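You operate a simulated robot arm through the tools that you are given. There is no shell and no other tool.

Carry out the task below with a simulated robot arm. There is one attempt and no reset: what you move stays moved.

## Task
Box the yellow case by colour, lid it, label it FULL and push it close to the carton stop.
Fine: the box has the case's colour, the white lid sits down square on it, the label is stuck on the lid, the gap to the stop is a centimetre and a half at most, and the other case and box stay put.

It is judged by the outcome, as a careful person would: the job done as asked, and still so three seconds after it is handed in. It fails if anything else is knocked over, pushed out of place, dropped, spilled or broken. A push-on lid holds only when it is set on centred and level and pressed home; a screw cap is set on level and turned clockwise until tight.

## Robot
A 6-joint arm with a two-finger parallel gripper on a trunk, on a base that moves. Base frame: it is fixed to the floor where the robot stands at the start and does not move with it; the origin is under the middle of the robot, x ahead of it, y to its left, z up. Lengths are in m, angles in rad, forces in N, time in s.
With the tool pointing down near the work surface it reaches from about 0.1 to 0.82 m from the robot's upright axis, wherever it stands. Its first joint turns from -2.007 to 2.007 rad. Places, roughly: green label [1.75, -0.75, 0.75]; patch for a label on the white box lid [2.4, -0.7, 0.8]; purple case, yellow case [2, -0.75, 0.75]; white box lid [2.25, -0.75, 0.75]. Payload 4.2 kg.
The TCP is the grasp point between the finger pads, 0.023 m short of the fingertips. In the tool frame z runs along the fingers and y along their closing line. The gripper opens to 0.094 m. The fingers are 0.038 m wide and 0.01 m thick; the gripper's body (0.054 by 0.096 m) begins 0.039 m behind the TCP.
Orientation is told as [roll, pitch, yaw] about the base's x, y, z axes, in that order, counted from this pose: with the fingers straight down and closing along the base's y, the tool's x points along the base's -x, its y along +y and its z along -z.

## Interface
- The arm moves only by the tool send_rows. Its argument "increments" is a list of rows, each a list of 7 numbers: the shift along the base's x, y, z in m, then the turn, a rotation vector about the base's x, y, z in degrees, then the opening in per cent of the stroke, from 0 (shut) to 100 (fully open). In form: [[x, y, z, wx, wy, wz, jaw], ...]. A call has 1 to 20 rows; each row is the pose to reach, as a shift and turn from the pose commanded when the call began. Rows are played at 5 a second. More than 0.05 m and 0.15 rad between two rows, or a gripper value outside its range, and nothing of the call is played. Where a pose cannot be reached the arm comes as near as it can. A force on the tool above 40 N (or 10 N above the force at the start of the call, whichever is more), or a blocked arm, ends the call early, and 0.2 s more pass. The fingers move at their own pace (about 0.108 m/s each) and stop on an object; they squeeze with about 34 N. The grip force told is the motor's: it shows also when the fingers shut on nothing. Time passes only in rows, and 0.2 s behind the last, so rows that repeat a pose let the fingers close. It gives the time, the measured TCP pose, the force on the tool (base axes), the opening and the grip force at its end, in the units of the frame above (readings bear some noise), with the torque about the TCP (base axes, N m) and any sound that the robot's microphone picked up.
- Cameras (640 x 400 px; columns grow to the right, rows downward): "scene" is now at [0.217, 0.1892, 1.5414]; the picture's right is [-0.04, -1.00, -0.00], its down [-0.68, 0.03, -0.74] and it looks along [0.73, -0.03, -0.68] (base axes); focal length 266 px, centre (320, 200). "wrist" rides on the gripper at [0.086, 0.016, -0.075] in the tool frame; the picture's right is [-0.18, 0.98, 0.00], its down [-0.58, -0.11, -0.81] and it looks along [-0.79, -0.15, 0.59] (tool axes); focal length 243 px, centre (320, 200). There is no depth. A picture from a camera that has moved, and an enlarged one, comes with that camera's place and axes in the base frame and with its lens. The place of the scene camera against the robot may be out by one fixed shift of up to 0.025 m in any direction.
- capture(camera): a new picture of that camera. The clock stands still meanwhile.
- lift_body(by): slides the trunk up (or, below 0, down) by that many m; the arm and the scene camera ride with it, the base frame stays. It gives what a move gives, with no picture.
- base_move(legs): drives the robot by 1 to 6 legs, each [ahead, turn to the left] in m and rad, along the robot's own axes; the way and the turn of a leg run together, so that a leg with both is an arc; at most 1.5 m and 3.142 rad a leg. The arm and the cameras ride along, it lands a little off, and it stops where it bumps. It gives what a move gives.
- pan_tilt(pan, tilt): turns the head with the scene camera to pan (to the left, within 1.396 rad either way) and tilt (down, from -0.506 to 1.204), counted from straight ahead of the robot. It gives what a move gives.
- inspect(camera, box): a new picture of the part [left, top, right, bottom] of that camera's present view, enlarged. The clock stands still meanwhile.
- hand_in(): hands the job in; it is judged then, once.

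Nothing tells you exact positions but the pictures and the camera data. Unless the task says otherwise, let go and move clear before handing in.

The tools are called after "Emit:" as name(argument=value, ...) on one line, values as JSON. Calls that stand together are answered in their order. send_rows: Moves the arm, as the interface text tells. Its arguments: {"type":"object","properties":{"increments":{"type":"array"}},"required":["increments"]} The other tools are called the same way: lift_body (by) moves the trunk up or down; base_move (legs) drives the base; pan_tilt (pan, tilt) turns the head that bears the scene camera; capture (camera) takes a picture; inspect (camera, box) takes an enlarged picture of a part of a camera's view; hand_in () hands the job in.

At the start:

```text
clock: 0.0
position: [0.5988, -0.0804, 1.0996]
orientation: [0.0, -0.002, -0.001]
ft_force: [0.3, -0.2, -0.1]
torque: [0.02, 0.01, -0.01]
gripper_width: 0.0942
finger_force: 0.1
trunk travel left (down, up): [-0.9, 0.09]
robot x, y, heading: [0.0024, -0.0017, -0.002]
head pan, tilt (commanded): [-0.04, 0.745]
```

scene: 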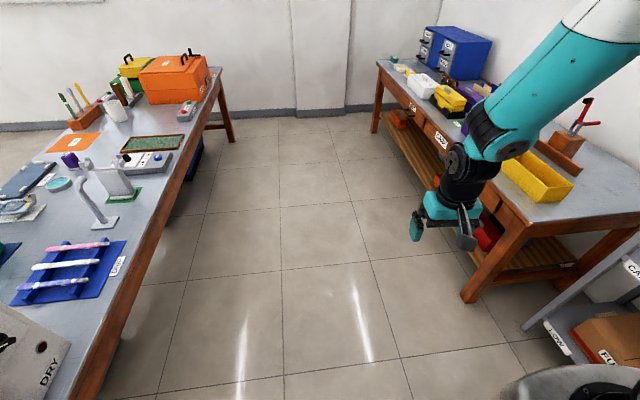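
wrist: 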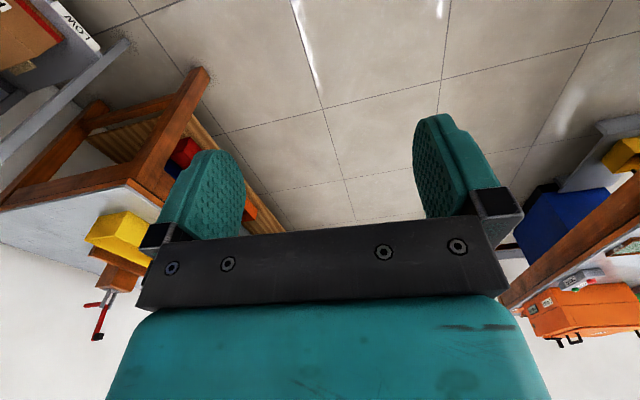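

I see a bench on the right with coloured boxes, a white lid, yellow and purple items at about x 1.7–2.5, y -0.75. I'll take enlarged looks before moving.

Emit:
inspect(camera="scene", box=[360, 20, 520, 120])

Emit:
inspect(camera="scene", box=[360, 20, 640, 300])

```text
4.00 times, centred on (440, 70) of scene
camera zoom: at [0.217, 0.1892, 1.5414], right [-0.04, -1.0, 0.0], down [-0.68, 0.03, -0.74], along [0.73, -0.03, -0.68], focal length 1063 px, centre (-160, 720)
```

zoom: 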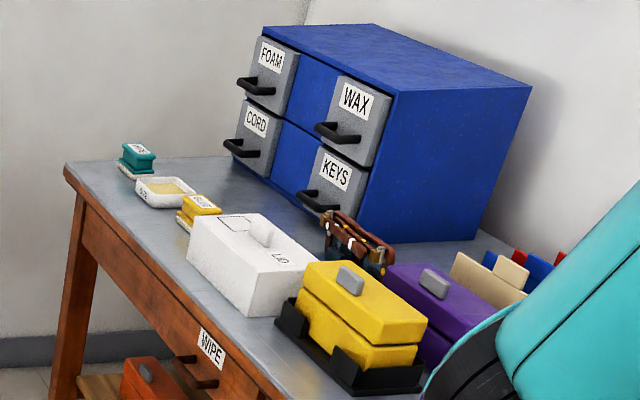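

```text
1.43 times, centred on (500, 160) of scene
camera zoom: at [0.217, 0.1892, 1.5414], right [-0.04, -1.0, 0.0], down [-0.68, 0.03, -0.74], along [0.73, -0.03, -0.68], focal length 380 px, centre (63, 257)
```

zoom: 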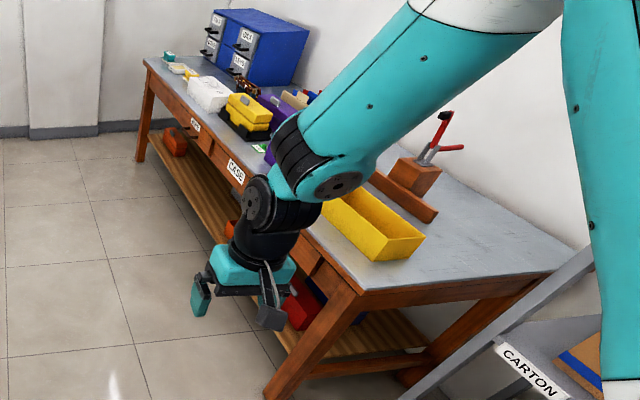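

The yellow open box stands at the near end of the right bench, and the cases, a lidded-looking white block and small labels stand further on. I'll turn the head to see the "CARTON" sign at right and the rest.

Emit:
pan_tilt(pan=-1.0, tilt=0.7)

Emit:
capture(camera="scene")

```text
clock: 1.2
position: [0.598, -0.0802, 1.1002]
orientation: [0.0, 0.001, 0.0]
ft_force: [0.4, -0.8, 0.4]
torque: [0.0, 0.02, 0.01]
gripper_width: 0.0942
finger_force: 0.1
trunk travel left (down, up): [-0.9, 0.09]
robot x, y, heading: [0.0003, 0.0028, 0.006]
head pan, tilt (commanded): [-1.0, 0.7]
```

```text
taken
camera scene: at [0.1799, 0.1212, 1.5452], right [-0.84, -0.54, 0.0], down [-0.35, 0.54, -0.76], along [0.41, -0.64, -0.64], focal length 266 px, centre (320, 200)
```

scene: 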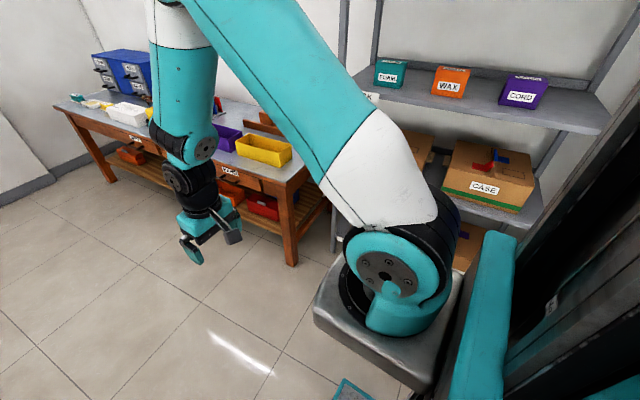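

The open yellow box and a purple box sit at the near end of the bench. The arm hides part of the view, so I'll drive along the bench and look again.

Emit:
base_move(legs=[[0, -0.1], [1.2, 0], [0, 0.1]])

Emit:
capture(camera="scene")

```text
clock: 8.3
position: [1.7776, -0.2072, 1.0982]
orientation: [-0.002, 0.0, -0.007]
ft_force: [-0.6, -0.4, -0.9]
torque: [0.03, 0.02, 0.02]
gripper_width: 0.0941
finger_force: 0.0
trunk travel left (down, up): [-0.9, 0.09]
robot x, y, heading: [1.1789, -0.1213, -0.009]
head pan, tilt (commanded): [-1.0, 0.7]
```

```text
taken
camera scene: at [1.3608, -0.0037, 1.5452], right [-0.85, -0.53, 0.0], down [-0.34, 0.54, -0.76], along [0.41, -0.65, -0.64], focal length 266 px, centre (320, 200)
```

scene: 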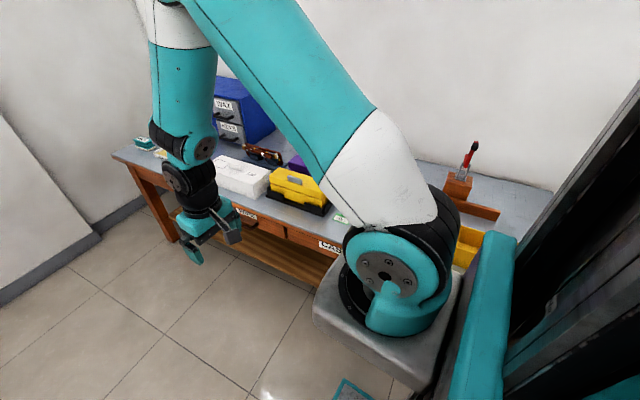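

The yellow case stands on a black tray with the white lid beyond it. I'll zoom in.

Emit:
inspect(camera="scene", box=[100, 60, 360, 260])

Emit:
inspect(camera="scene", box=[390, 130, 560, 270])

Emit:
capture(camera="wrist")

```text
2.00 times, centred on (230, 160) of scene
camera zoom: at [1.3608, -0.0037, 1.5452], right [-0.85, -0.53, 0.0], down [-0.34, 0.54, -0.76], along [0.41, -0.65, -0.64], focal length 532 px, centre (500, 280)
```

zoom: 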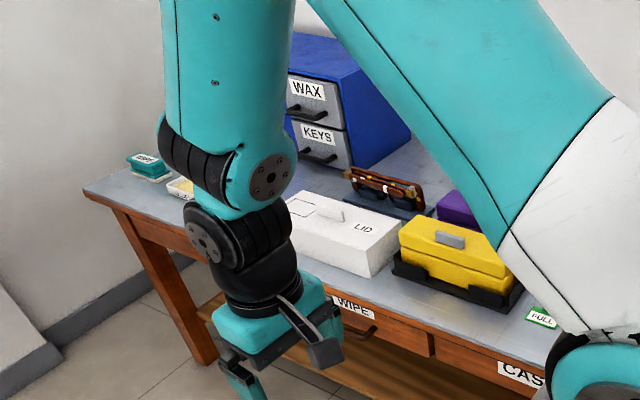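

```text
2.86 times, centred on (475, 200) of scene
camera zoom: at [1.3608, -0.0037, 1.5452], right [-0.85, -0.53, 0.0], down [-0.34, 0.54, -0.76], along [0.41, -0.65, -0.64], focal length 759 px, centre (-123, 200)
```

zoom: 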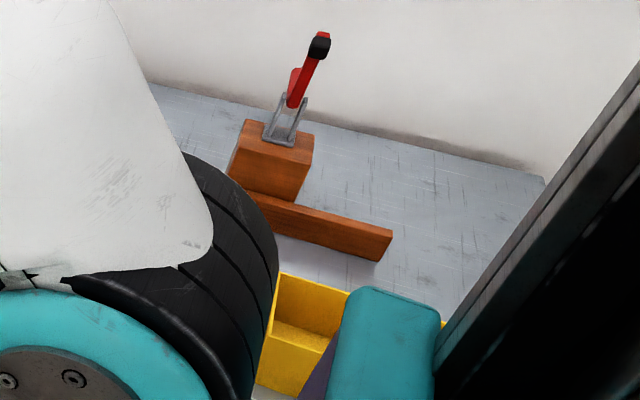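

```text
taken
camera wrist: at [1.6917, -0.1899, 1.1759], right [0.19, 0.98, 0.0], down [0.58, -0.11, 0.81], along [0.79, -0.15, -0.59], focal length 243 px, centre (320, 200)
```

wrist: 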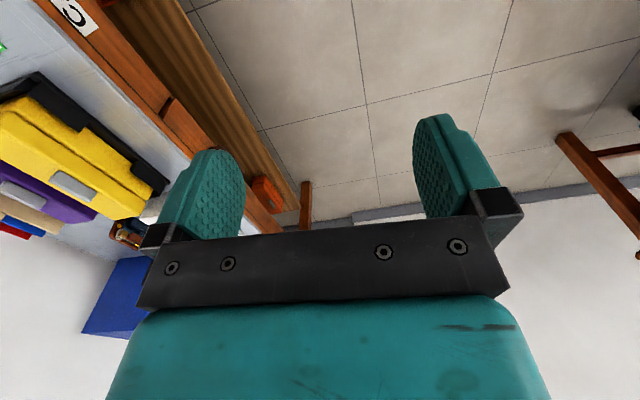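

The label (FULL) lies in front of the yellow case, and the brown wooden bar behind the yellow box looks like the stop. I want to know the clearance between my base and the bench, so I'll tilt the head down.

Emit:
pan_tilt(pan=-1.3, tilt=1.1)

Emit:
capture(camera="scene")

Emit:
pan_tilt(pan=-0.3, tilt=0.8)

Emit:
capture(camera="scene")

```text
clock: 9.2
position: [1.7781, -0.2073, 1.0994]
orientation: [-0.001, 0.001, -0.008]
ft_force: [0.0, 0.2, 0.5]
torque: [0.01, -0.01, -0.02]
gripper_width: 0.0939
finger_force: 0.0
trunk travel left (down, up): [-0.9, 0.09]
robot x, y, heading: [1.1793, -0.1275, -0.004]
head pan, tilt (commanded): [-1.3, 1.1]
```

```text
taken
camera scene: at [1.3319, 0.0072, 1.5152], right [-0.97, -0.26, 0.0], down [-0.23, 0.86, -0.45], along [0.12, -0.44, -0.89], focal length 266 px, centre (320, 200)
```

scene: 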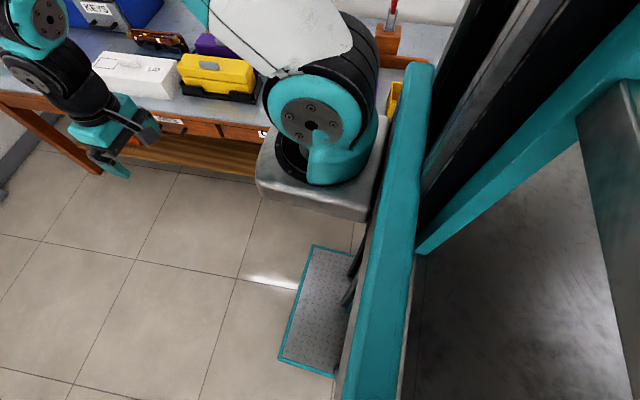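

```text
clock: 10.4
position: [1.7774, -0.2072, 1.0995]
orientation: [0.001, 0.0, -0.007]
ft_force: [-0.6, 0.7, 0.1]
torque: [-0.01, -0.03, -0.01]
gripper_width: 0.0938
finger_force: 0.0
trunk travel left (down, up): [-0.9, 0.09]
robot x, y, heading: [1.178, -0.1237, -0.013]
head pan, tilt (commanded): [-0.3, 0.799]
```

```text
taken
camera scene: at [1.3923, 0.0438, 1.5369], right [-0.3, -0.95, 0.0], down [-0.68, 0.22, -0.7], along [0.66, -0.21, -0.72], focal length 266 px, centre (320, 200)
```

scene: 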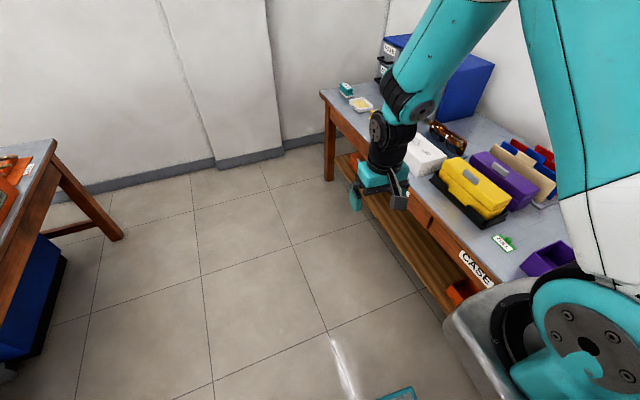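

My base is roughly 0.26 m to each side and the bench's front edge is near y ≈ -0.61, so I can come closer. I'll drive to about (1.6, -0.21), parallel with the bench, to work on the case.

Emit:
base_move(legs=[[0, -0.2], [0.45, 0], [0, 0.2]])

Emit:
pan_tilt(pan=-1.0, tilt=0.8)

Emit:
capture(camera="scene")

Emit:
capture(camera="wrist")

```text
clock: 14.7
position: [2.2237, -0.299, 1.1003]
orientation: [-0.001, 0.0, -0.004]
ft_force: [0.3, -0.6, 0.1]
torque: [0.02, 0.01, -0.02]
gripper_width: 0.0942
finger_force: 0.2
trunk travel left (down, up): [-0.9, 0.09]
robot x, y, heading: [1.6294, -0.2149, -0.002]
head pan, tilt (commanded): [-0.3, 0.799]
```

```text
clock: 15.8
position: [2.224, -0.2977, 1.0995]
orientation: [-0.001, 0.0, -0.004]
ft_force: [-0.3, -0.5, 0.0]
torque: [0.04, -0.01, 0.01]
gripper_width: 0.0941
finger_force: 0.0
trunk travel left (down, up): [-0.9, 0.09]
robot x, y, heading: [1.6235, -0.216, -0.003]
head pan, tilt (commanded): [-1.0, 0.799]
```

```text
taken
camera scene: at [1.8042, -0.0921, 1.5369], right [-0.84, -0.54, 0.0], down [-0.39, 0.6, -0.7], along [0.37, -0.59, -0.72], focal length 266 px, centre (320, 200)
```

scene: 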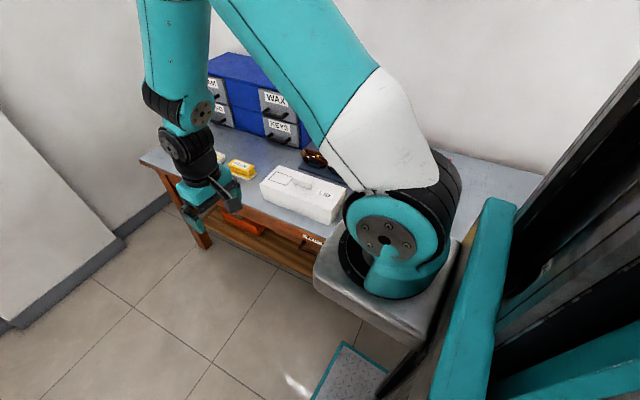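

```text
taken
camera wrist: at [2.1379, -0.281, 1.1759], right [0.19, 0.98, 0.0], down [0.58, -0.11, 0.81], along [0.79, -0.15, -0.59], focal length 243 px, centre (320, 200)
```

wrist: 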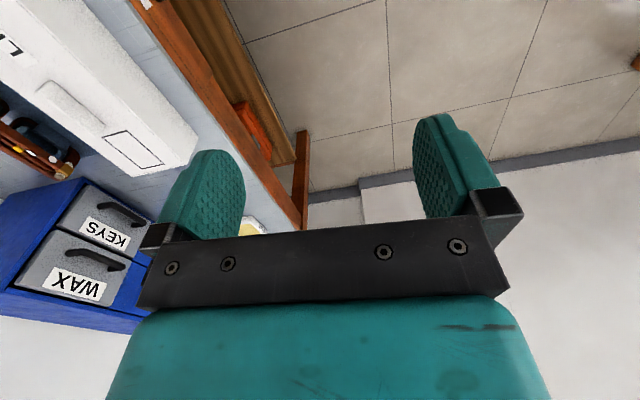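

The wrist picture is upside down but sharp. I'll swing the arm high over the bench to survey the case, label and lid with the wrist camera.

Emit:
send_rows(increments=[[-0.017, -0.043, 0, 0, 0, 0, 100], [-0.034, -0.086, 0, 0, 0, 0, 100], [-0.051, -0.129, 0, 0, 0, 0, 100], [-0.068, -0.172, 0, 0, 0, 0, 100], [-0.085, -0.215, 0, 0, 0, 0, 100], [-0.103, -0.258, 0, 0, 0, 0, 100], [-0.12, -0.3, 0, 0, 0, 0, 100], [-0.16, -0.315, 0, 0, 0, 0, 100], [-0.2, -0.33, 0, 0, 0, 0, 100], [-0.24, -0.345, 0, 0, 0, 0, 100], [-0.28, -0.36, 0, 0, 0, 0, 100], [-0.32, -0.375, 0, 0, 0, 0, 100], [-0.36, -0.39, 0, 0, 0, 0, 100], [-0.4, -0.405, 0, 0, 0, 0, 100], [-0.44, -0.42, 0, 0, 0, 0, 100]])

Emit:
capture(camera="wrist")

Emit:
capture(camera="scene")

```text
clock: 18.9
position: [1.7842, -0.7213, 1.0992]
orientation: [0.0, -0.001, -0.003]
ft_force: [0.3, -0.2, 0.1]
torque: [-0.01, 0.04, -0.01]
gripper_width: 0.0937
finger_force: 0.0
trunk travel left (down, up): [-0.9, 0.09]
robot x, y, heading: [1.6278, -0.2184, -0.003]
head pan, tilt (commanded): [-1.0, 0.799]
```

```text
taken
camera wrist: at [1.6982, -0.7033, 1.1753], right [0.19, 0.98, 0.0], down [0.58, -0.11, 0.81], along [0.79, -0.15, -0.59], focal length 243 px, centre (320, 200)
```

wrist: 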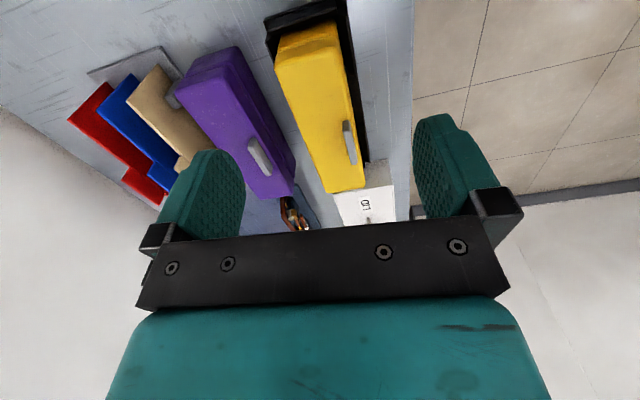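

```text
taken
camera scene: at [1.8047, -0.092, 1.5369], right [-0.84, -0.54, 0.0], down [-0.39, 0.6, -0.7], along [0.37, -0.59, -0.72], focal length 266 px, centre (320, 200)
```

scene: 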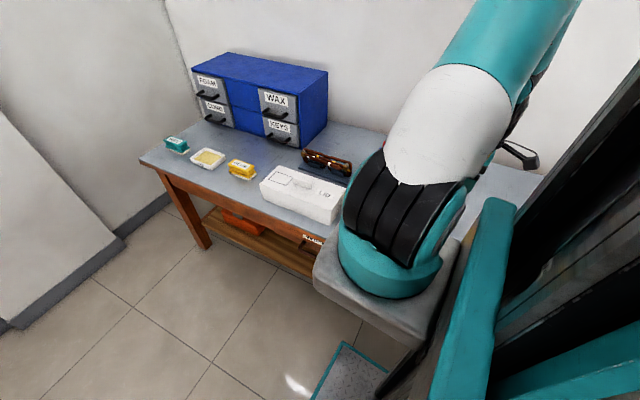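

The wrist view shows the yellow case in a black tray with its long side along x, with the purple case beside it. I'll zoom in now and then take a second view from elsewhere to triangulate.

Emit:
inspect(camera="wrist", box=[160, 0, 420, 230])

Emit:
send_rows(increments=[[-0.04, 0, 0, 0, 0, 0, 100], [-0.08, 0, 0, 0, 0, 0, 100], [-0.12, 0, 0, 0, 0, 0, 100], [-0.16, 0, 0, 0, 0, 0, 100], [-0.2, 0, 0, 0, 0, 0, 100]])

Emit:
capture(camera="wrist")

```text
1.74 times, centred on (290, 115) of wrist
camera zoom: at [1.6982, -0.7033, 1.1753], right [0.19, 0.98, 0.0], down [0.58, -0.11, 0.81], along [0.79, -0.15, -0.59], focal length 422 px, centre (372, 348)
```

zoom: 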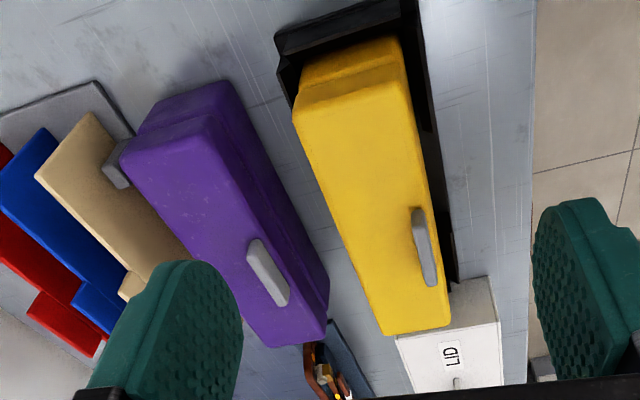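

```text
clock: 20.1
position: [1.6777, -0.7428, 1.0997]
orientation: [0.0, 0.002, -0.003]
ft_force: [0.5, -0.1, -0.2]
torque: [-0.02, -0.01, -0.03]
gripper_width: 0.094
finger_force: 0.1
out of reach, approached as far as the arm can: row 3, 4, 5
trunk travel left (down, up): [-0.9, 0.09]
robot x, y, heading: [1.6259, -0.2157, -0.004]
head pan, tilt (commanded): [-1.0, 0.799]
```

```text
taken
camera wrist: at [1.5926, -0.7262, 1.1759], right [0.19, 0.98, 0.0], down [0.58, -0.11, 0.81], along [0.79, -0.15, -0.59], focal length 243 px, centre (320, 200)
```

wrist: 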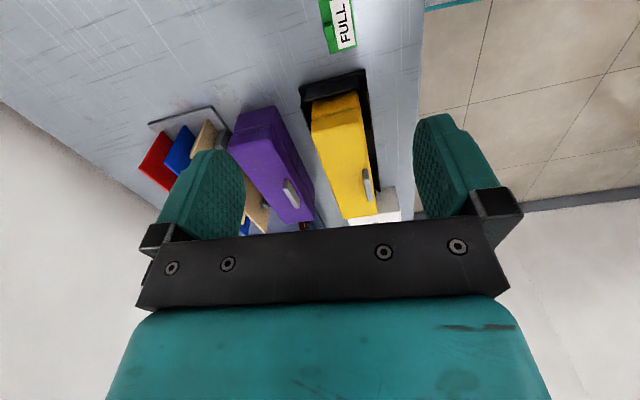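

I've found the arm's left-back limit here. I'll zoom this second view for triangulation.

Emit:
inspect(camera="wrist", box=[280, 0, 420, 88])

Emit:
inspect(camera="wrist", box=[220, 60, 420, 230])

```text
4.55 times, centred on (350, 44) of wrist
camera zoom: at [1.5926, -0.7262, 1.1759], right [0.19, 0.98, 0.0], down [0.58, -0.11, 0.81], along [0.79, -0.15, -0.59], focal length 1103 px, centre (184, 909)
```

zoom: 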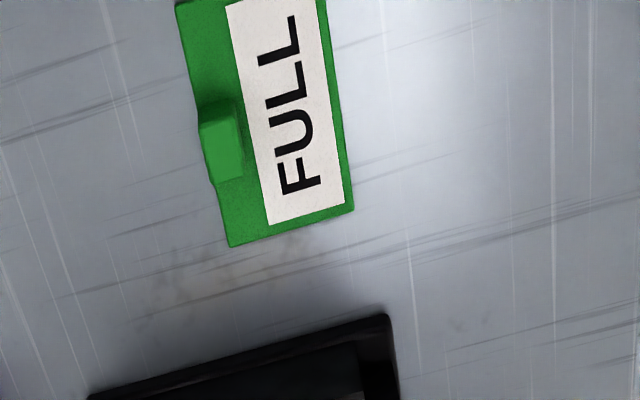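

```text
2.35 times, centred on (320, 145) of wrist
camera zoom: at [1.5926, -0.7262, 1.1759], right [0.19, 0.98, 0.0], down [0.58, -0.11, 0.81], along [0.79, -0.15, -0.59], focal length 571 px, centre (320, 329)
```

zoom: 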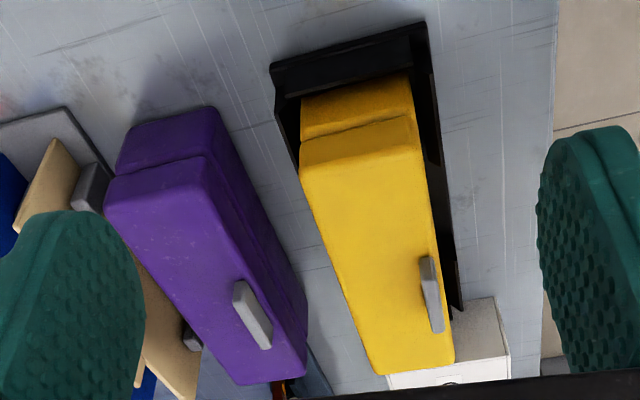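

The case top is at z ≈ 0.86, centred near (1.97, -0.735), about 0.27 × 0.075 m, turned ~4–5°. I'll turn the wrist so that its camera looks at the bench from the front, to see handle, tray and lid heights.

Emit:
send_rows(increments=[[0.025, 0.027, 0, 0, 0, -8, 100], [0.05, 0.054, 0, 0, 0, -16, 100], [0.075, 0.081, 0, 0, 0, -24, 100], [0.1, 0.108, 0, 0, 0, -32, 100], [0.125, 0.135, 0, 0, 0, -40, 100], [0.15, 0.162, 0, 0, 0, -48, 100], [0.175, 0.189, 0, 0, 0, -56, 100], [0.2, 0.216, 0, 0, 0, -64, 100], [0.225, 0.243, 0, 0, 0, -72, 100], [0.25, 0.27, 0, 0, 0, -80, 100], [0.275, 0.29, 0, 0, 0, -88, 100]])

Emit:
capture(camera="wrist")

```text
clock: 22.6
position: [2.006, -0.5278, 1.0845]
orientation: [-0.001, 0.002, -1.538]
ft_force: [0.0, -0.6, -0.2]
torque: [0.03, -0.06, 0.0]
gripper_width: 0.0941
finger_force: 0.0
out of reach, approached as far as the arm can: row 7, 8, 9, 10, 11
trunk travel left (down, up): [-0.9, 0.09]
robot x, y, heading: [1.6251, -0.2154, -0.003]
head pan, tilt (commanded): [-1.0, 0.799]
```

```text
taken
camera wrist: at [2.0194, -0.4397, 1.1598], right [0.99, -0.15, 0.0], down [-0.09, -0.59, 0.81], along [-0.12, -0.8, -0.59], focal length 243 px, centre (320, 200)
```

wrist: 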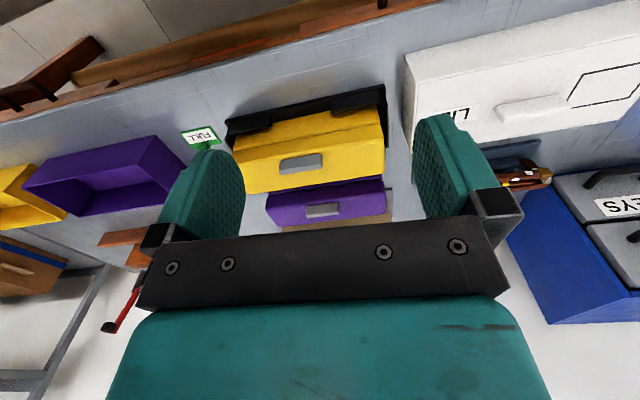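

This is a good front view: label, purple box, yellow box at left, white lid at right. I'll zoom several parts.

Emit:
inspect(camera="wrist", box=[180, 80, 400, 230])

Emit:
inspect(camera="wrist", box=[390, 0, 640, 160])

Emit:
inspect(camera="wrist", box=[0, 120, 240, 340])

```text
2.67 times, centred on (290, 155) of wrist
camera zoom: at [2.0194, -0.4397, 1.1598], right [0.99, -0.15, 0.0], down [-0.09, -0.59, 0.81], along [-0.12, -0.8, -0.59], focal length 647 px, centre (400, 320)
```

zoom: 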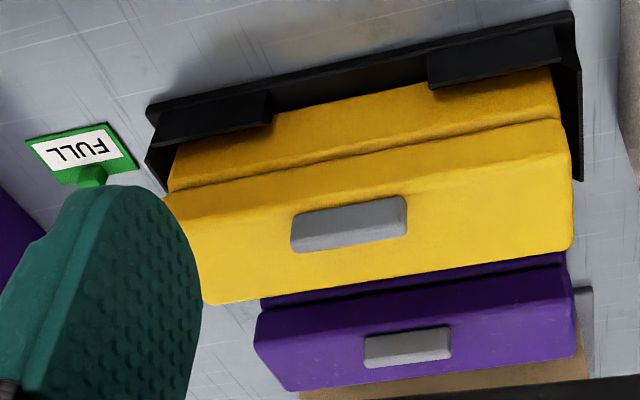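

```text
2.50 times, centred on (515, 80) of wrist
camera zoom: at [2.0194, -0.4397, 1.1598], right [0.99, -0.15, 0.0], down [-0.09, -0.59, 0.81], along [-0.12, -0.8, -0.59], focal length 606 px, centre (-168, 500)
```

zoom: 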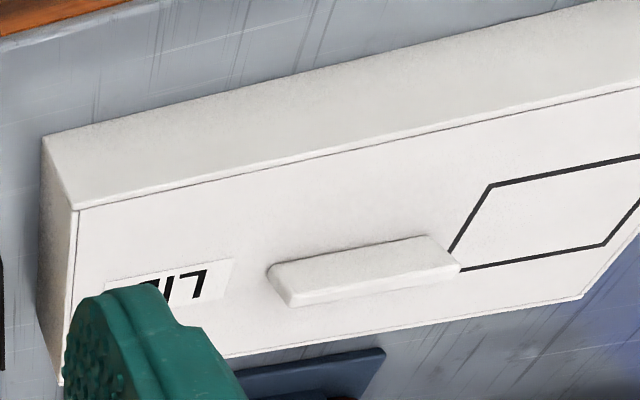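

```text
1.82 times, centred on (120, 230) of wrist
camera zoom: at [2.0194, -0.4397, 1.1598], right [0.99, -0.15, 0.0], down [-0.09, -0.59, 0.81], along [-0.12, -0.8, -0.59], focal length 441 px, centre (684, 146)
```

zoom: 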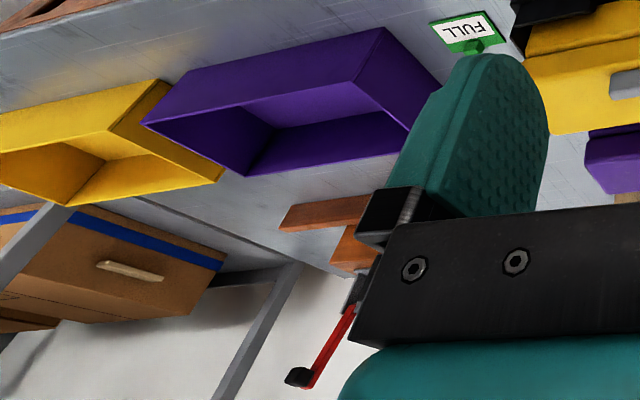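

I see the handle near the middle of the yellow case and the tray with low sides. I'll rotate back to yaw ≈ 0 and go above the handle; first an intermediate move to see how commands carry on after the out-of-reach stop.

Emit:
send_rows(increments=[[0.01, -0.035, 0, 0, 0, 8, 100], [0.02, -0.07, 0, 0, 0, 16, 100], [0.03, -0.105, 0, 0, 0, 24, 100], [0.04, -0.14, 0, 0, 0, 32, 100], [0.05, -0.175, 0, 0, 0, 40, 100], [0.05, -0.2, 0, 0, 0, 48, 100]])

```text
clock: 23.9
position: [2.0566, -0.7292, 1.0855]
orientation: [0.0, 0.0, -0.7]
ft_force: [-0.5, -0.1, -0.1]
torque: [-0.03, 0.01, 0.01]
gripper_width: 0.0942
finger_force: 0.0
trunk travel left (down, up): [-0.9, 0.09]
robot x, y, heading: [1.6247, -0.2149, -0.0]
head pan, tilt (commanded): [-1.0, 0.799]
```

Shifts continue from the reached pose, good. Now to above the handle.

Emit:
send_rows(increments=[[-0.021, 0.002, -0.01, 0, 0, 8, 100], [-0.042, 0.005, -0.02, 0, 0, 16, 100], [-0.063, 0.007, -0.03, 0, 0, 24, 100], [-0.084, 0.01, -0.05, 0, 0, 32, 100], [-0.105, 0.012, -0.06, 0, 0, 40, 100], [-0.117, 0.014, -0.06, 0, 0, 44, 100]])

Emit:
capture(camera="wrist")

Emit:
capture(camera="scene")

```text
clock: 25.4
position: [1.9413, -0.7136, 1.023]
orientation: [0.001, 0.0, 0.068]
ft_force: [-0.4, 0.8, 0.5]
torque: [0.02, 0.0, 0.0]
gripper_width: 0.0941
finger_force: 0.2
trunk travel left (down, up): [-0.9, 0.09]
robot x, y, heading: [1.6273, -0.2171, -0.005]
head pan, tilt (commanded): [-1.0, 0.799]
```

```text
taken
camera wrist: at [1.8538, -0.7031, 1.0997], right [0.12, 0.99, 0.0], down [0.59, -0.07, 0.81], along [0.8, -0.09, -0.59], focal length 243 px, centre (320, 200)
```

wrist: 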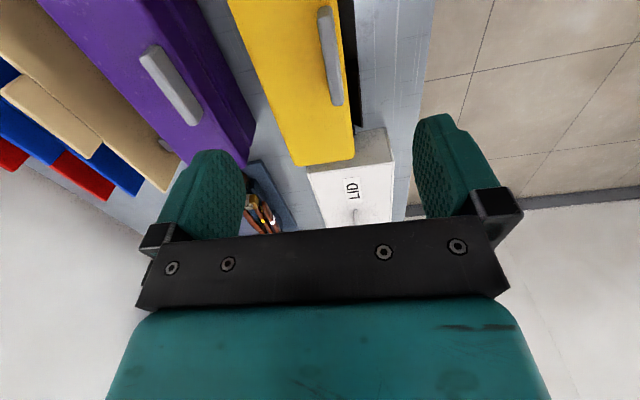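

```text
taken
camera scene: at [1.8043, -0.0922, 1.5369], right [-0.84, -0.54, 0.0], down [-0.39, 0.6, -0.7], along [0.37, -0.59, -0.72], focal length 266 px, centre (320, 200)
```

scene: 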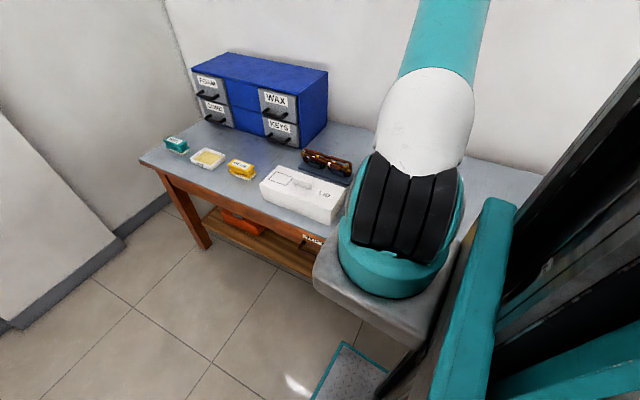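

The handle sits at about (1.948, -0.705), top near z ≈ 0.895, a bit off the case's middle toward the front. I'll come lower over it and check alignment.

Emit:
send_rows(increments=[[0.004, 0.005, -0.03, 0, 0, 0, 70], [0.007, 0.009, -0.06, 0, 0, 0, 50], [0.007, 0.009, -0.073, 0, 0, 0, 50]])

Emit:
capture(camera="wrist")

Emit:
inspect(camera="wrist", box=[200, 0, 440, 200])

```text
clock: 26.1
position: [1.9491, -0.7052, 0.9491]
orientation: [0.0, -0.001, 0.066]
ft_force: [0.0, -0.1, 0.0]
torque: [0.01, -0.02, 0.0]
gripper_width: 0.047
finger_force: 0.0
trunk travel left (down, up): [-0.9, 0.09]
robot x, y, heading: [1.6252, -0.2139, -0.005]
head pan, tilt (commanded): [-1.0, 0.799]
```

```text
taken
camera wrist: at [1.8617, -0.694, 1.0268], right [0.12, 0.99, 0.0], down [0.59, -0.07, 0.81], along [0.8, -0.1, -0.59], focal length 243 px, centre (320, 200)
```

wrist: 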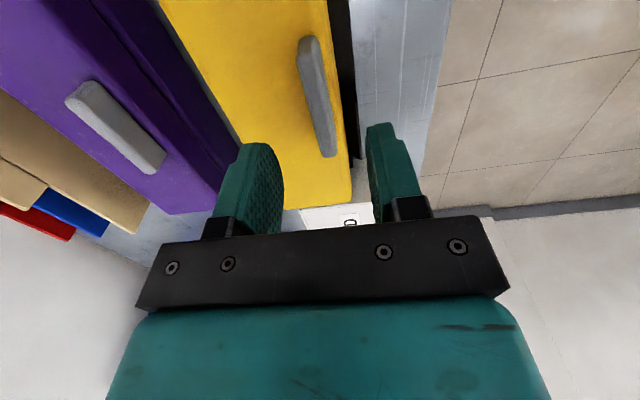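

```text
2.00 times, centred on (320, 100) of wrist
camera zoom: at [1.8617, -0.694, 1.0268], right [0.12, 0.99, 0.0], down [0.59, -0.07, 0.81], along [0.8, -0.1, -0.59], focal length 485 px, centre (320, 400)
```

zoom: 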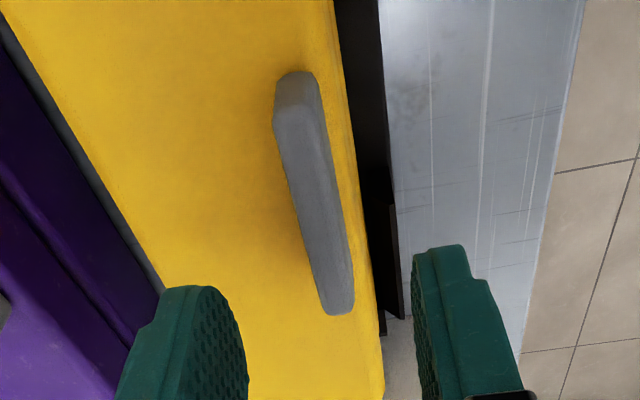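

Handle runs x ≈ 1.916–1.984 at y ≈ -0.704, lid surface around z ≈ 0.87. I'll lower until the tips straddle the handle and look again before closing.

Emit:
send_rows(increments=[[0.001, 0.001, -0.02, 0, 0, 0, 50], [0.001, 0.001, -0.035, 0, 0, 0, 50], [0.001, 0.001, -0.048, 0, 0, 0, 50]])

Emit:
inspect(camera="wrist", box=[200, 60, 440, 260])

```text
clock: 26.9
position: [1.9474, -0.7038, 0.9038]
orientation: [0.001, -0.001, 0.067]
ft_force: [-0.3, 0.5, -0.4]
torque: [0.0, 0.02, 0.01]
gripper_width: 0.047
finger_force: 0.3
trunk travel left (down, up): [-0.9, 0.09]
robot x, y, heading: [1.6252, -0.2186, -0.0]
head pan, tilt (commanded): [-1.0, 0.799]
```

```text
2.00 times, centred on (320, 160) of wrist
camera zoom: at [1.8619, -0.6923, 0.9803], right [0.12, 0.99, 0.0], down [0.59, -0.07, 0.81], along [0.8, -0.1, -0.59], focal length 485 px, centre (320, 280)
```

zoom: 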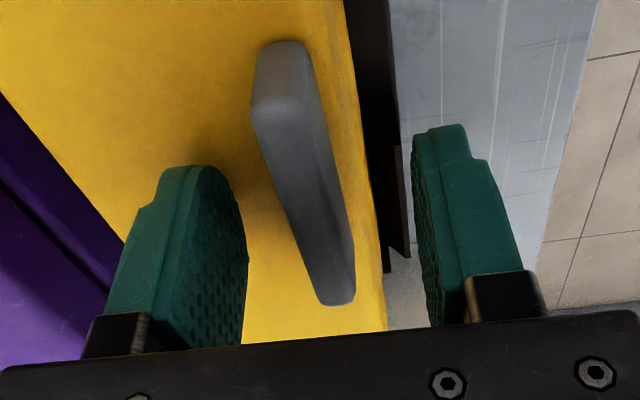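

The fingers straddle the handle, a touch to its right. I'll shift 2 mm, lower a little, and close.

Emit:
send_rows(increments=[[0.002, -0.002, -0.003, 0, 0, 0, 50], [0.002, -0.002, -0.006, 0, 0, 0, 50]])

Emit:
inspect(camera="wrist", box=[200, 60, 440, 260])

```text
clock: 27.6
position: [1.9494, -0.7063, 0.8979]
orientation: [-0.002, 0.0, 0.067]
ft_force: [0.2, 2.2, 12.2]
torque: [-0.29, 0.01, -0.02]
gripper_width: 0.0461
finger_force: 0.1
trunk travel left (down, up): [-0.9, 0.09]
robot x, y, heading: [1.6249, -0.2151, 0.0]
head pan, tilt (commanded): [-1.0, 0.799]
```

```text
2.00 times, centred on (320, 160) of wrist
camera zoom: at [1.8632, -0.6954, 0.9748], right [0.12, 0.99, 0.0], down [0.59, -0.07, 0.81], along [0.8, -0.1, -0.59], focal length 485 px, centre (320, 280)
```

zoom: 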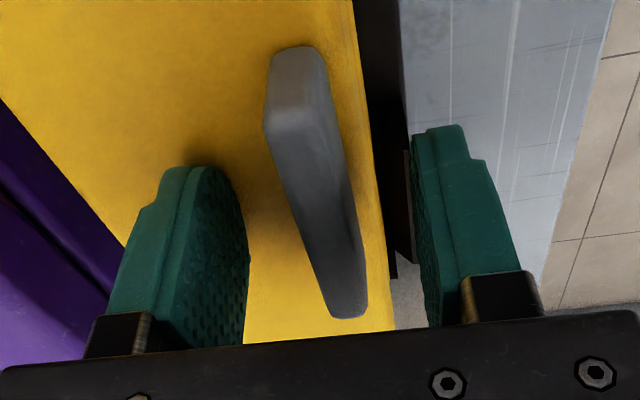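

The left fingertip touched the lid (12 N), so the lid surface is at z ≈ 0.876. I'll back up 3 mm and close on the handle.

Emit:
send_rows(increments=[[0, 0.001, 0.003, 0, 0, 0, 50], [0, 0.001, 0.003, 0, 0, 0, 0], [0, 0.001, 0.003, 0, 0, 0, 0], [0, 0.001, 0.003, 0, 0, 0, 0]])

Emit:
inspect(camera="wrist", box=[200, 60, 440, 260])

```text
clock: 28.6
position: [1.9499, -0.7042, 0.8999]
orientation: [-0.001, -0.001, 0.067]
ft_force: [-0.6, 0.0, -0.4]
torque: [0.09, 0.0, 0.02]
gripper_width: 0.0119
finger_force: 33.9
trunk travel left (down, up): [-0.9, 0.09]
robot x, y, heading: [1.6285, -0.2134, -0.001]
head pan, tilt (commanded): [-1.0, 0.799]
```

```text
2.00 times, centred on (320, 160) of wrist
camera zoom: at [1.8629, -0.6937, 0.9769], right [0.12, 0.99, 0.0], down [0.59, -0.07, 0.81], along [0.8, -0.1, -0.59], focal length 485 px, centre (320, 280)
```

zoom: 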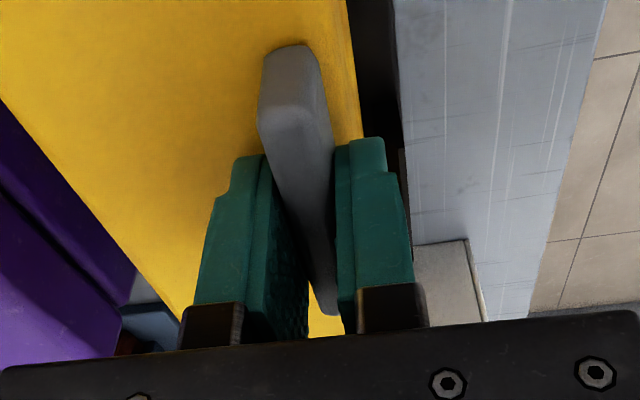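

The handle (12 mm thick) is gripped. I'll lift a centimetre slowly and check force and torque.

Emit:
send_rows(increments=[[0, 0, 0.002, 0, 0, 0, 0], [0, 0, 0.005, 0, 0, 0, 0], [0, 0, 0.01, 0, 0, 0, 0], [0, 0, 0.015, 0, 0, 0, 0], [0, 0, 0.015, 0, 0, 0, 0]])

Emit:
capture(camera="wrist")

```text
clock: 29.8
position: [1.9522, -0.704, 0.9154]
orientation: [-0.001, 0.003, 0.067]
ft_force: [0.9, 0.4, -1.8]
torque: [0.09, 0.0, -0.02]
gripper_width: 0.012
finger_force: 34.6
trunk travel left (down, up): [-0.9, 0.09]
robot x, y, heading: [1.6253, -0.2137, -0.007]
head pan, tilt (commanded): [-1.0, 0.799]
```

```text
taken
camera wrist: at [1.8642, -0.6934, 0.9916], right [0.12, 0.99, 0.0], down [0.59, -0.07, 0.81], along [0.8, -0.1, -0.59], focal length 243 px, centre (320, 200)
```

wrist: 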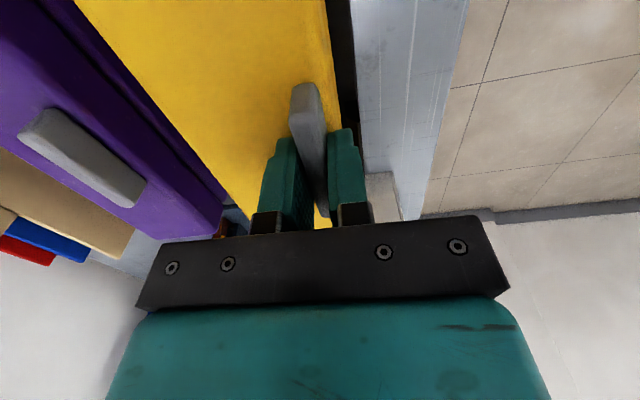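

About 1.8 N so far. I'll raise more and look whether the case comes level.

Emit:
send_rows(increments=[[0, 0, 0.015, 0, 0, 0, 0], [0, 0, 0.03, 0, 0, 0, 0], [0, 0, 0.05, 0, 0, 0, 0], [0, 0, 0.07, 0, 0, 0, 0], [0, 0, 0.07, 0, 0, 0, 0]])

Emit:
capture(camera="wrist")

Emit:
pan_tilt(pan=-0.8, tilt=0.8)

Emit:
capture(camera="scene")

```text
clock: 30.9
position: [1.9492, -0.7047, 0.984]
orientation: [0.0, -0.001, 0.065]
ft_force: [0.7, 0.8, -3.9]
torque: [0.09, -0.02, -0.01]
gripper_width: 0.0118
finger_force: 34.0
trunk travel left (down, up): [-0.9, 0.09]
robot x, y, heading: [1.6272, -0.2149, -0.009]
head pan, tilt (commanded): [-1.0, 0.799]
```

```text
taken
camera wrist: at [1.8631, -0.6938, 1.0615], right [0.12, 0.99, 0.0], down [0.59, -0.07, 0.81], along [0.8, -0.1, -0.59], focal length 243 px, centre (320, 200)
```

wrist: 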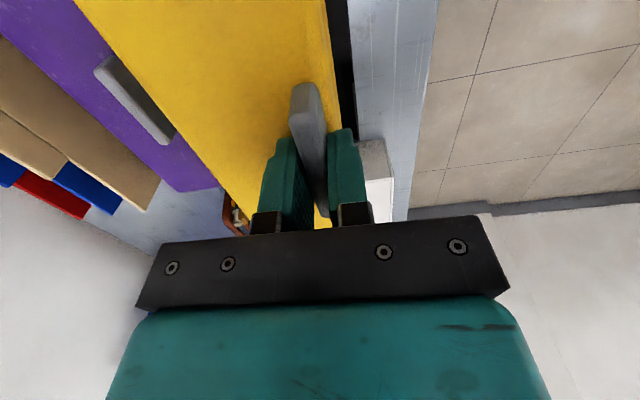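

```text
clock: 31.7
position: [1.9493, -0.7037, 0.9852]
orientation: [0.0, -0.001, 0.066]
ft_force: [-0.1, 0.0, -2.8]
torque: [0.05, -0.01, 0.0]
gripper_width: 0.0116
finger_force: 33.7
trunk travel left (down, up): [-0.9, 0.09]
robot x, y, heading: [1.6243, -0.2167, -0.002]
head pan, tilt (commanded): [-0.799, 0.799]
```

```text
taken
camera scene: at [1.8169, -0.0823, 1.537], right [-0.72, -0.69, 0.0], down [-0.5, 0.52, -0.7], along [0.48, -0.5, -0.72], focal length 266 px, centre (320, 200)
```

scene: 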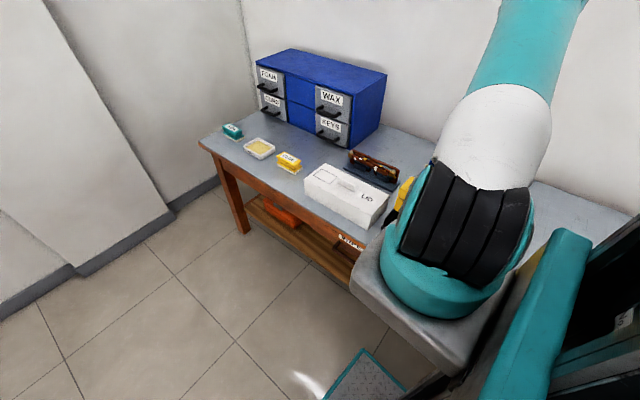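

The case hangs level, weight about 3 N. I'll raise it well clear and drive back along the bench to the yellow box.

Emit:
send_rows(increments=[[0, 0, 0.03, 0, 0, 0, 0], [0, 0, 0.06, 0, 0, 0, 0], [0, 0, 0.1, 0, 0, 0, 0], [0, 0, 0.13, 0, 0, 0, 0], [0, 0, 0.13, 0, 0, 0, 0]])

Emit:
pan_tilt(pan=-1.3, tilt=0.6)

Emit:
capture(camera="scene")

Emit:
capture(camera="wrist")

```text
clock: 32.9
position: [1.9513, -0.7063, 1.1164]
orientation: [-0.001, 0.001, 0.066]
ft_force: [1.4, -0.4, -3.5]
torque: [0.11, 0.0, -0.02]
gripper_width: 0.0115
finger_force: 34.0
trunk travel left (down, up): [-0.9, 0.09]
robot x, y, heading: [1.6248, -0.2159, -0.006]
head pan, tilt (commanded): [-0.799, 0.799]
```

```text
clock: 33.8
position: [1.9504, -0.7049, 1.1157]
orientation: [0.001, 0.0, 0.067]
ft_force: [-0.1, -0.4, -2.0]
torque: [0.08, -0.02, 0.01]
gripper_width: 0.0117
finger_force: 34.4
trunk travel left (down, up): [-0.9, 0.09]
robot x, y, heading: [1.6265, -0.2156, -0.005]
head pan, tilt (commanded): [-1.3, 0.6]
```

```text
taken
camera scene: at [1.7842, -0.1095, 1.5538], right [-0.96, -0.26, 0.0], down [-0.15, 0.55, -0.82], along [0.22, -0.8, -0.57], focal length 266 px, centre (320, 200)
```

scene: 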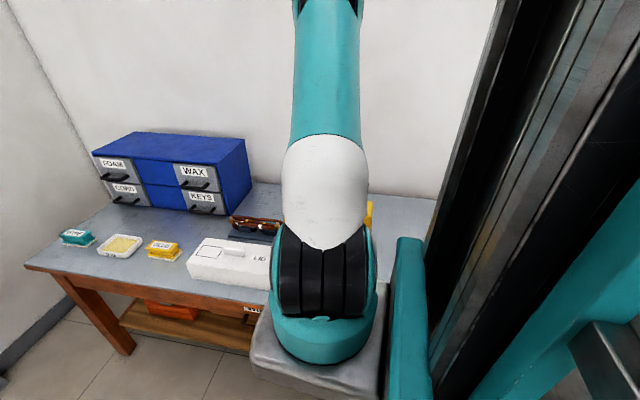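

```text
taken
camera wrist: at [1.8634, -0.6943, 1.1915], right [0.12, 0.99, 0.0], down [0.59, -0.07, 0.81], along [0.8, -0.1, -0.59], focal length 243 px, centre (320, 200)
```

wrist: 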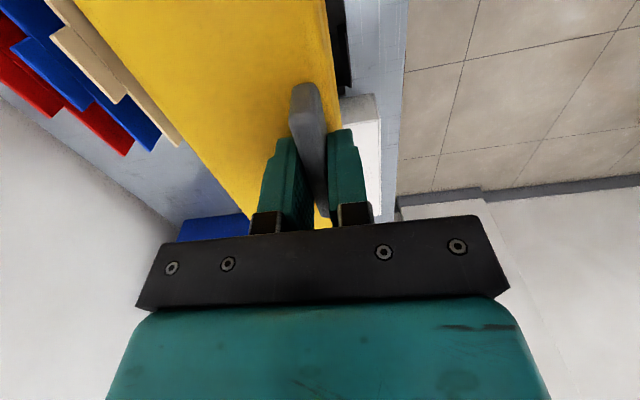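

The arm and case are clear above everything on the bench. I'll drive straight back about 0.78 m toward the yellow box.

Emit:
base_move(legs=[[-0.78, 0]])

Emit:
capture(camera="wrist")

Emit:
capture(camera="scene")

```text
clock: 38.0
position: [1.1694, -0.702, 1.1154]
orientation: [0.0, 0.0, 0.055]
ft_force: [0.7, -0.2, -2.4]
torque: [0.09, 0.03, -0.01]
gripper_width: 0.0116
finger_force: 34.4
trunk travel left (down, up): [-0.9, 0.09]
robot x, y, heading: [0.8495, -0.2103, -0.015]
head pan, tilt (commanded): [-1.3, 0.6]
```

```text
taken
camera wrist: at [1.0824, -0.6898, 1.1915], right [0.13, 0.99, 0.0], down [0.59, -0.08, 0.81], along [0.8, -0.1, -0.59], focal length 243 px, centre (320, 200)
```

wrist: 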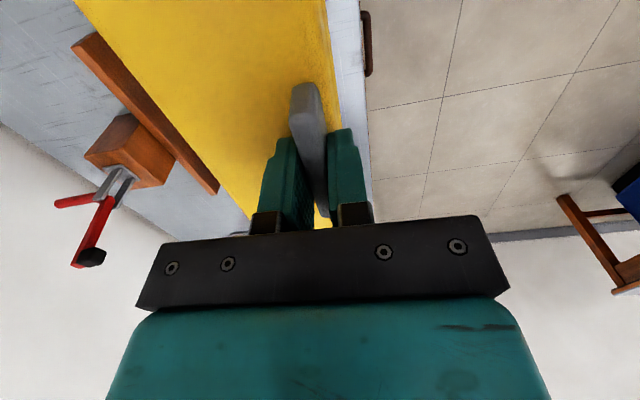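

```text
taken
camera scene: at [1.009, -0.1044, 1.5538], right [-0.97, -0.25, 0.0], down [-0.14, 0.55, -0.82], along [0.21, -0.8, -0.57], focal length 266 px, centre (320, 200)
```

scene: 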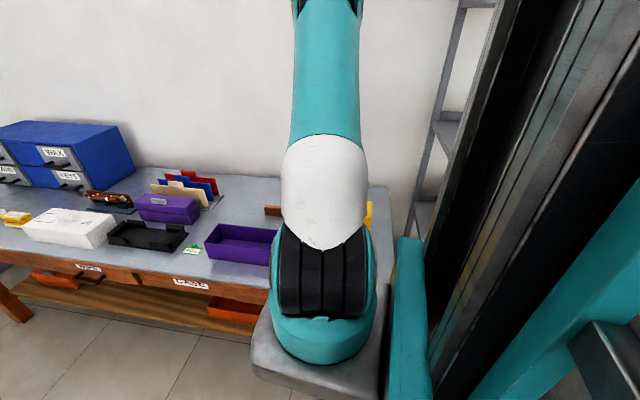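

The stop (wooden bar with a block and a red-handled clamp) is on the bench behind the box. The case hides the box from the wrist camera, so I want the scene camera view; first I check where the rack stands to my right.

Emit:
inspect(camera="scene", box=[360, 0, 500, 260])

Emit:
inspect(camera="wrist", box=[0, 0, 300, 260])

Emit:
inspect(camera="scene", box=[0, 160, 300, 320])

```text
1.54 times, centred on (430, 130) of scene
camera zoom: at [1.009, -0.1044, 1.5538], right [-0.97, -0.25, 0.0], down [-0.14, 0.55, -0.82], along [0.21, -0.8, -0.57], focal length 409 px, centre (151, 308)
```

zoom: 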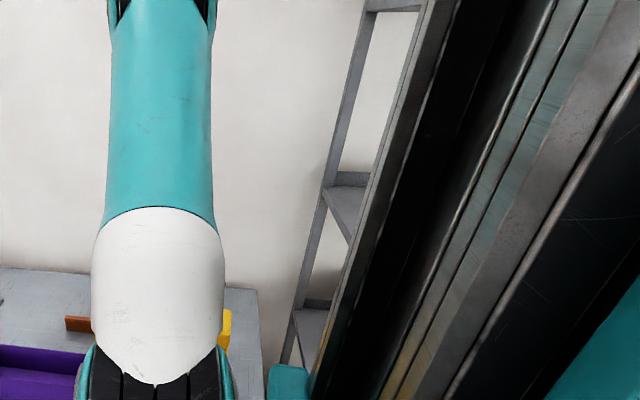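

```text
1.54 times, centred on (150, 130) of wrist
camera zoom: at [1.0824, -0.6898, 1.1915], right [0.13, 0.99, 0.0], down [0.59, -0.08, 0.81], along [0.8, -0.1, -0.59], focal length 373 px, centre (582, 308)
```

zoom: 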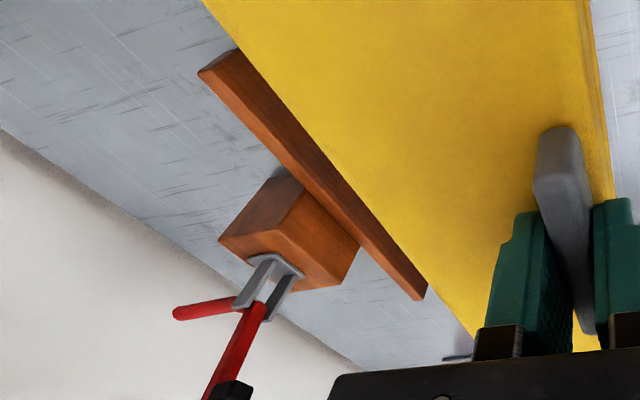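

```text
2.13 times, centred on (150, 240) of scene
camera zoom: at [1.009, -0.1044, 1.5538], right [-0.97, -0.25, 0.0], down [-0.14, 0.55, -0.82], along [0.21, -0.8, -0.57], focal length 567 px, centre (683, 115)
```

zoom: 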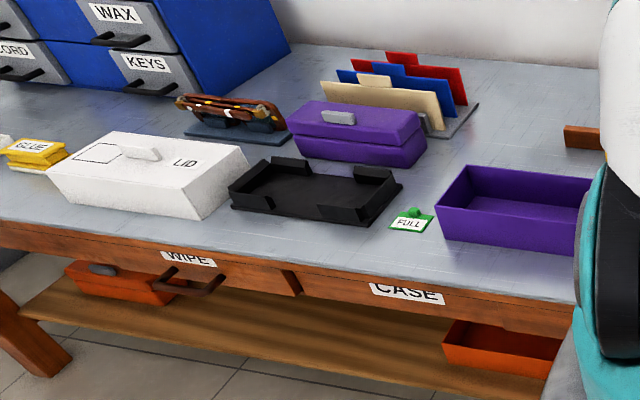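

The rack's front is near y ≈ -1.0, clear of the held case. I'll back up about 0.42 m so that the scene camera can see the yellow box and the stop past the arm.

Emit:
base_move(legs=[[-0.42, 0]])

Emit:
pan_tilt(pan=-0.85, tilt=0.7)

Emit:
capture(camera="scene")

Emit:
capture(camera="wrist")

```text
clock: 40.6
position: [0.7499, -0.6948, 1.1161]
orientation: [0.0, 0.0, 0.057]
ft_force: [0.3, -0.5, -2.5]
torque: [0.12, 0.04, 0.03]
gripper_width: 0.0118
finger_force: 34.2
trunk travel left (down, up): [-0.9, 0.09]
robot x, y, heading: [0.4334, -0.2001, -0.013]
head pan, tilt (commanded): [-1.3, 0.6]
```

```text
clock: 41.5
position: [0.749, -0.6956, 1.1152]
orientation: [0.0, 0.0, 0.055]
ft_force: [-0.1, 0.2, -2.3]
torque: [0.12, 0.01, -0.02]
gripper_width: 0.0116
finger_force: 34.0
trunk travel left (down, up): [-0.9, 0.09]
robot x, y, heading: [0.4305, -0.2018, -0.014]
head pan, tilt (commanded): [-0.85, 0.7]
```

```text
taken
camera scene: at [0.622, -0.0777, 1.5452], right [-0.76, -0.65, 0.0], down [-0.42, 0.49, -0.76], along [0.5, -0.58, -0.64], focal length 266 px, centre (320, 200)
```

scene: 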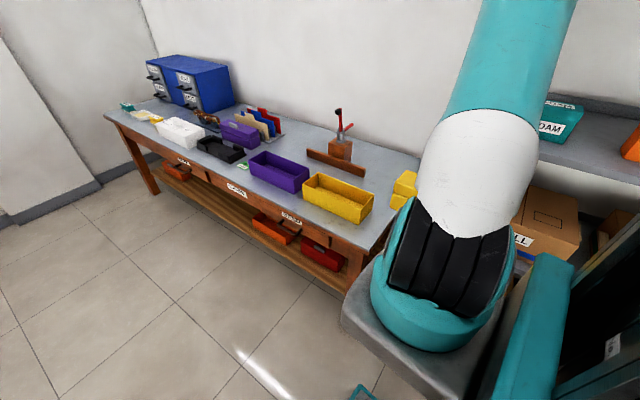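

```text
taken
camera wrist: at [0.6626, -0.684, 1.1915], right [0.13, 0.99, 0.0], down [0.59, -0.08, 0.81], along [0.8, -0.1, -0.59], focal length 243 px, centre (320, 200)
```

wrist: 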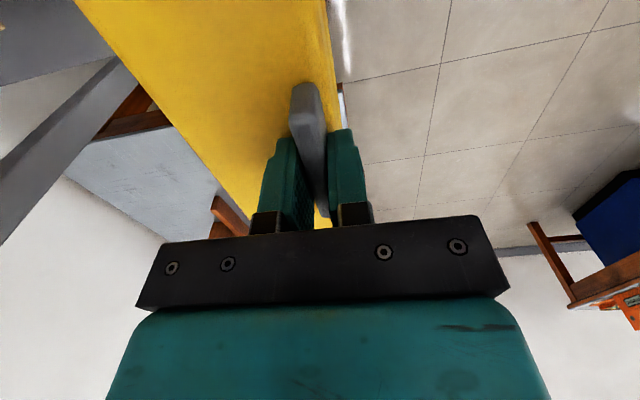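

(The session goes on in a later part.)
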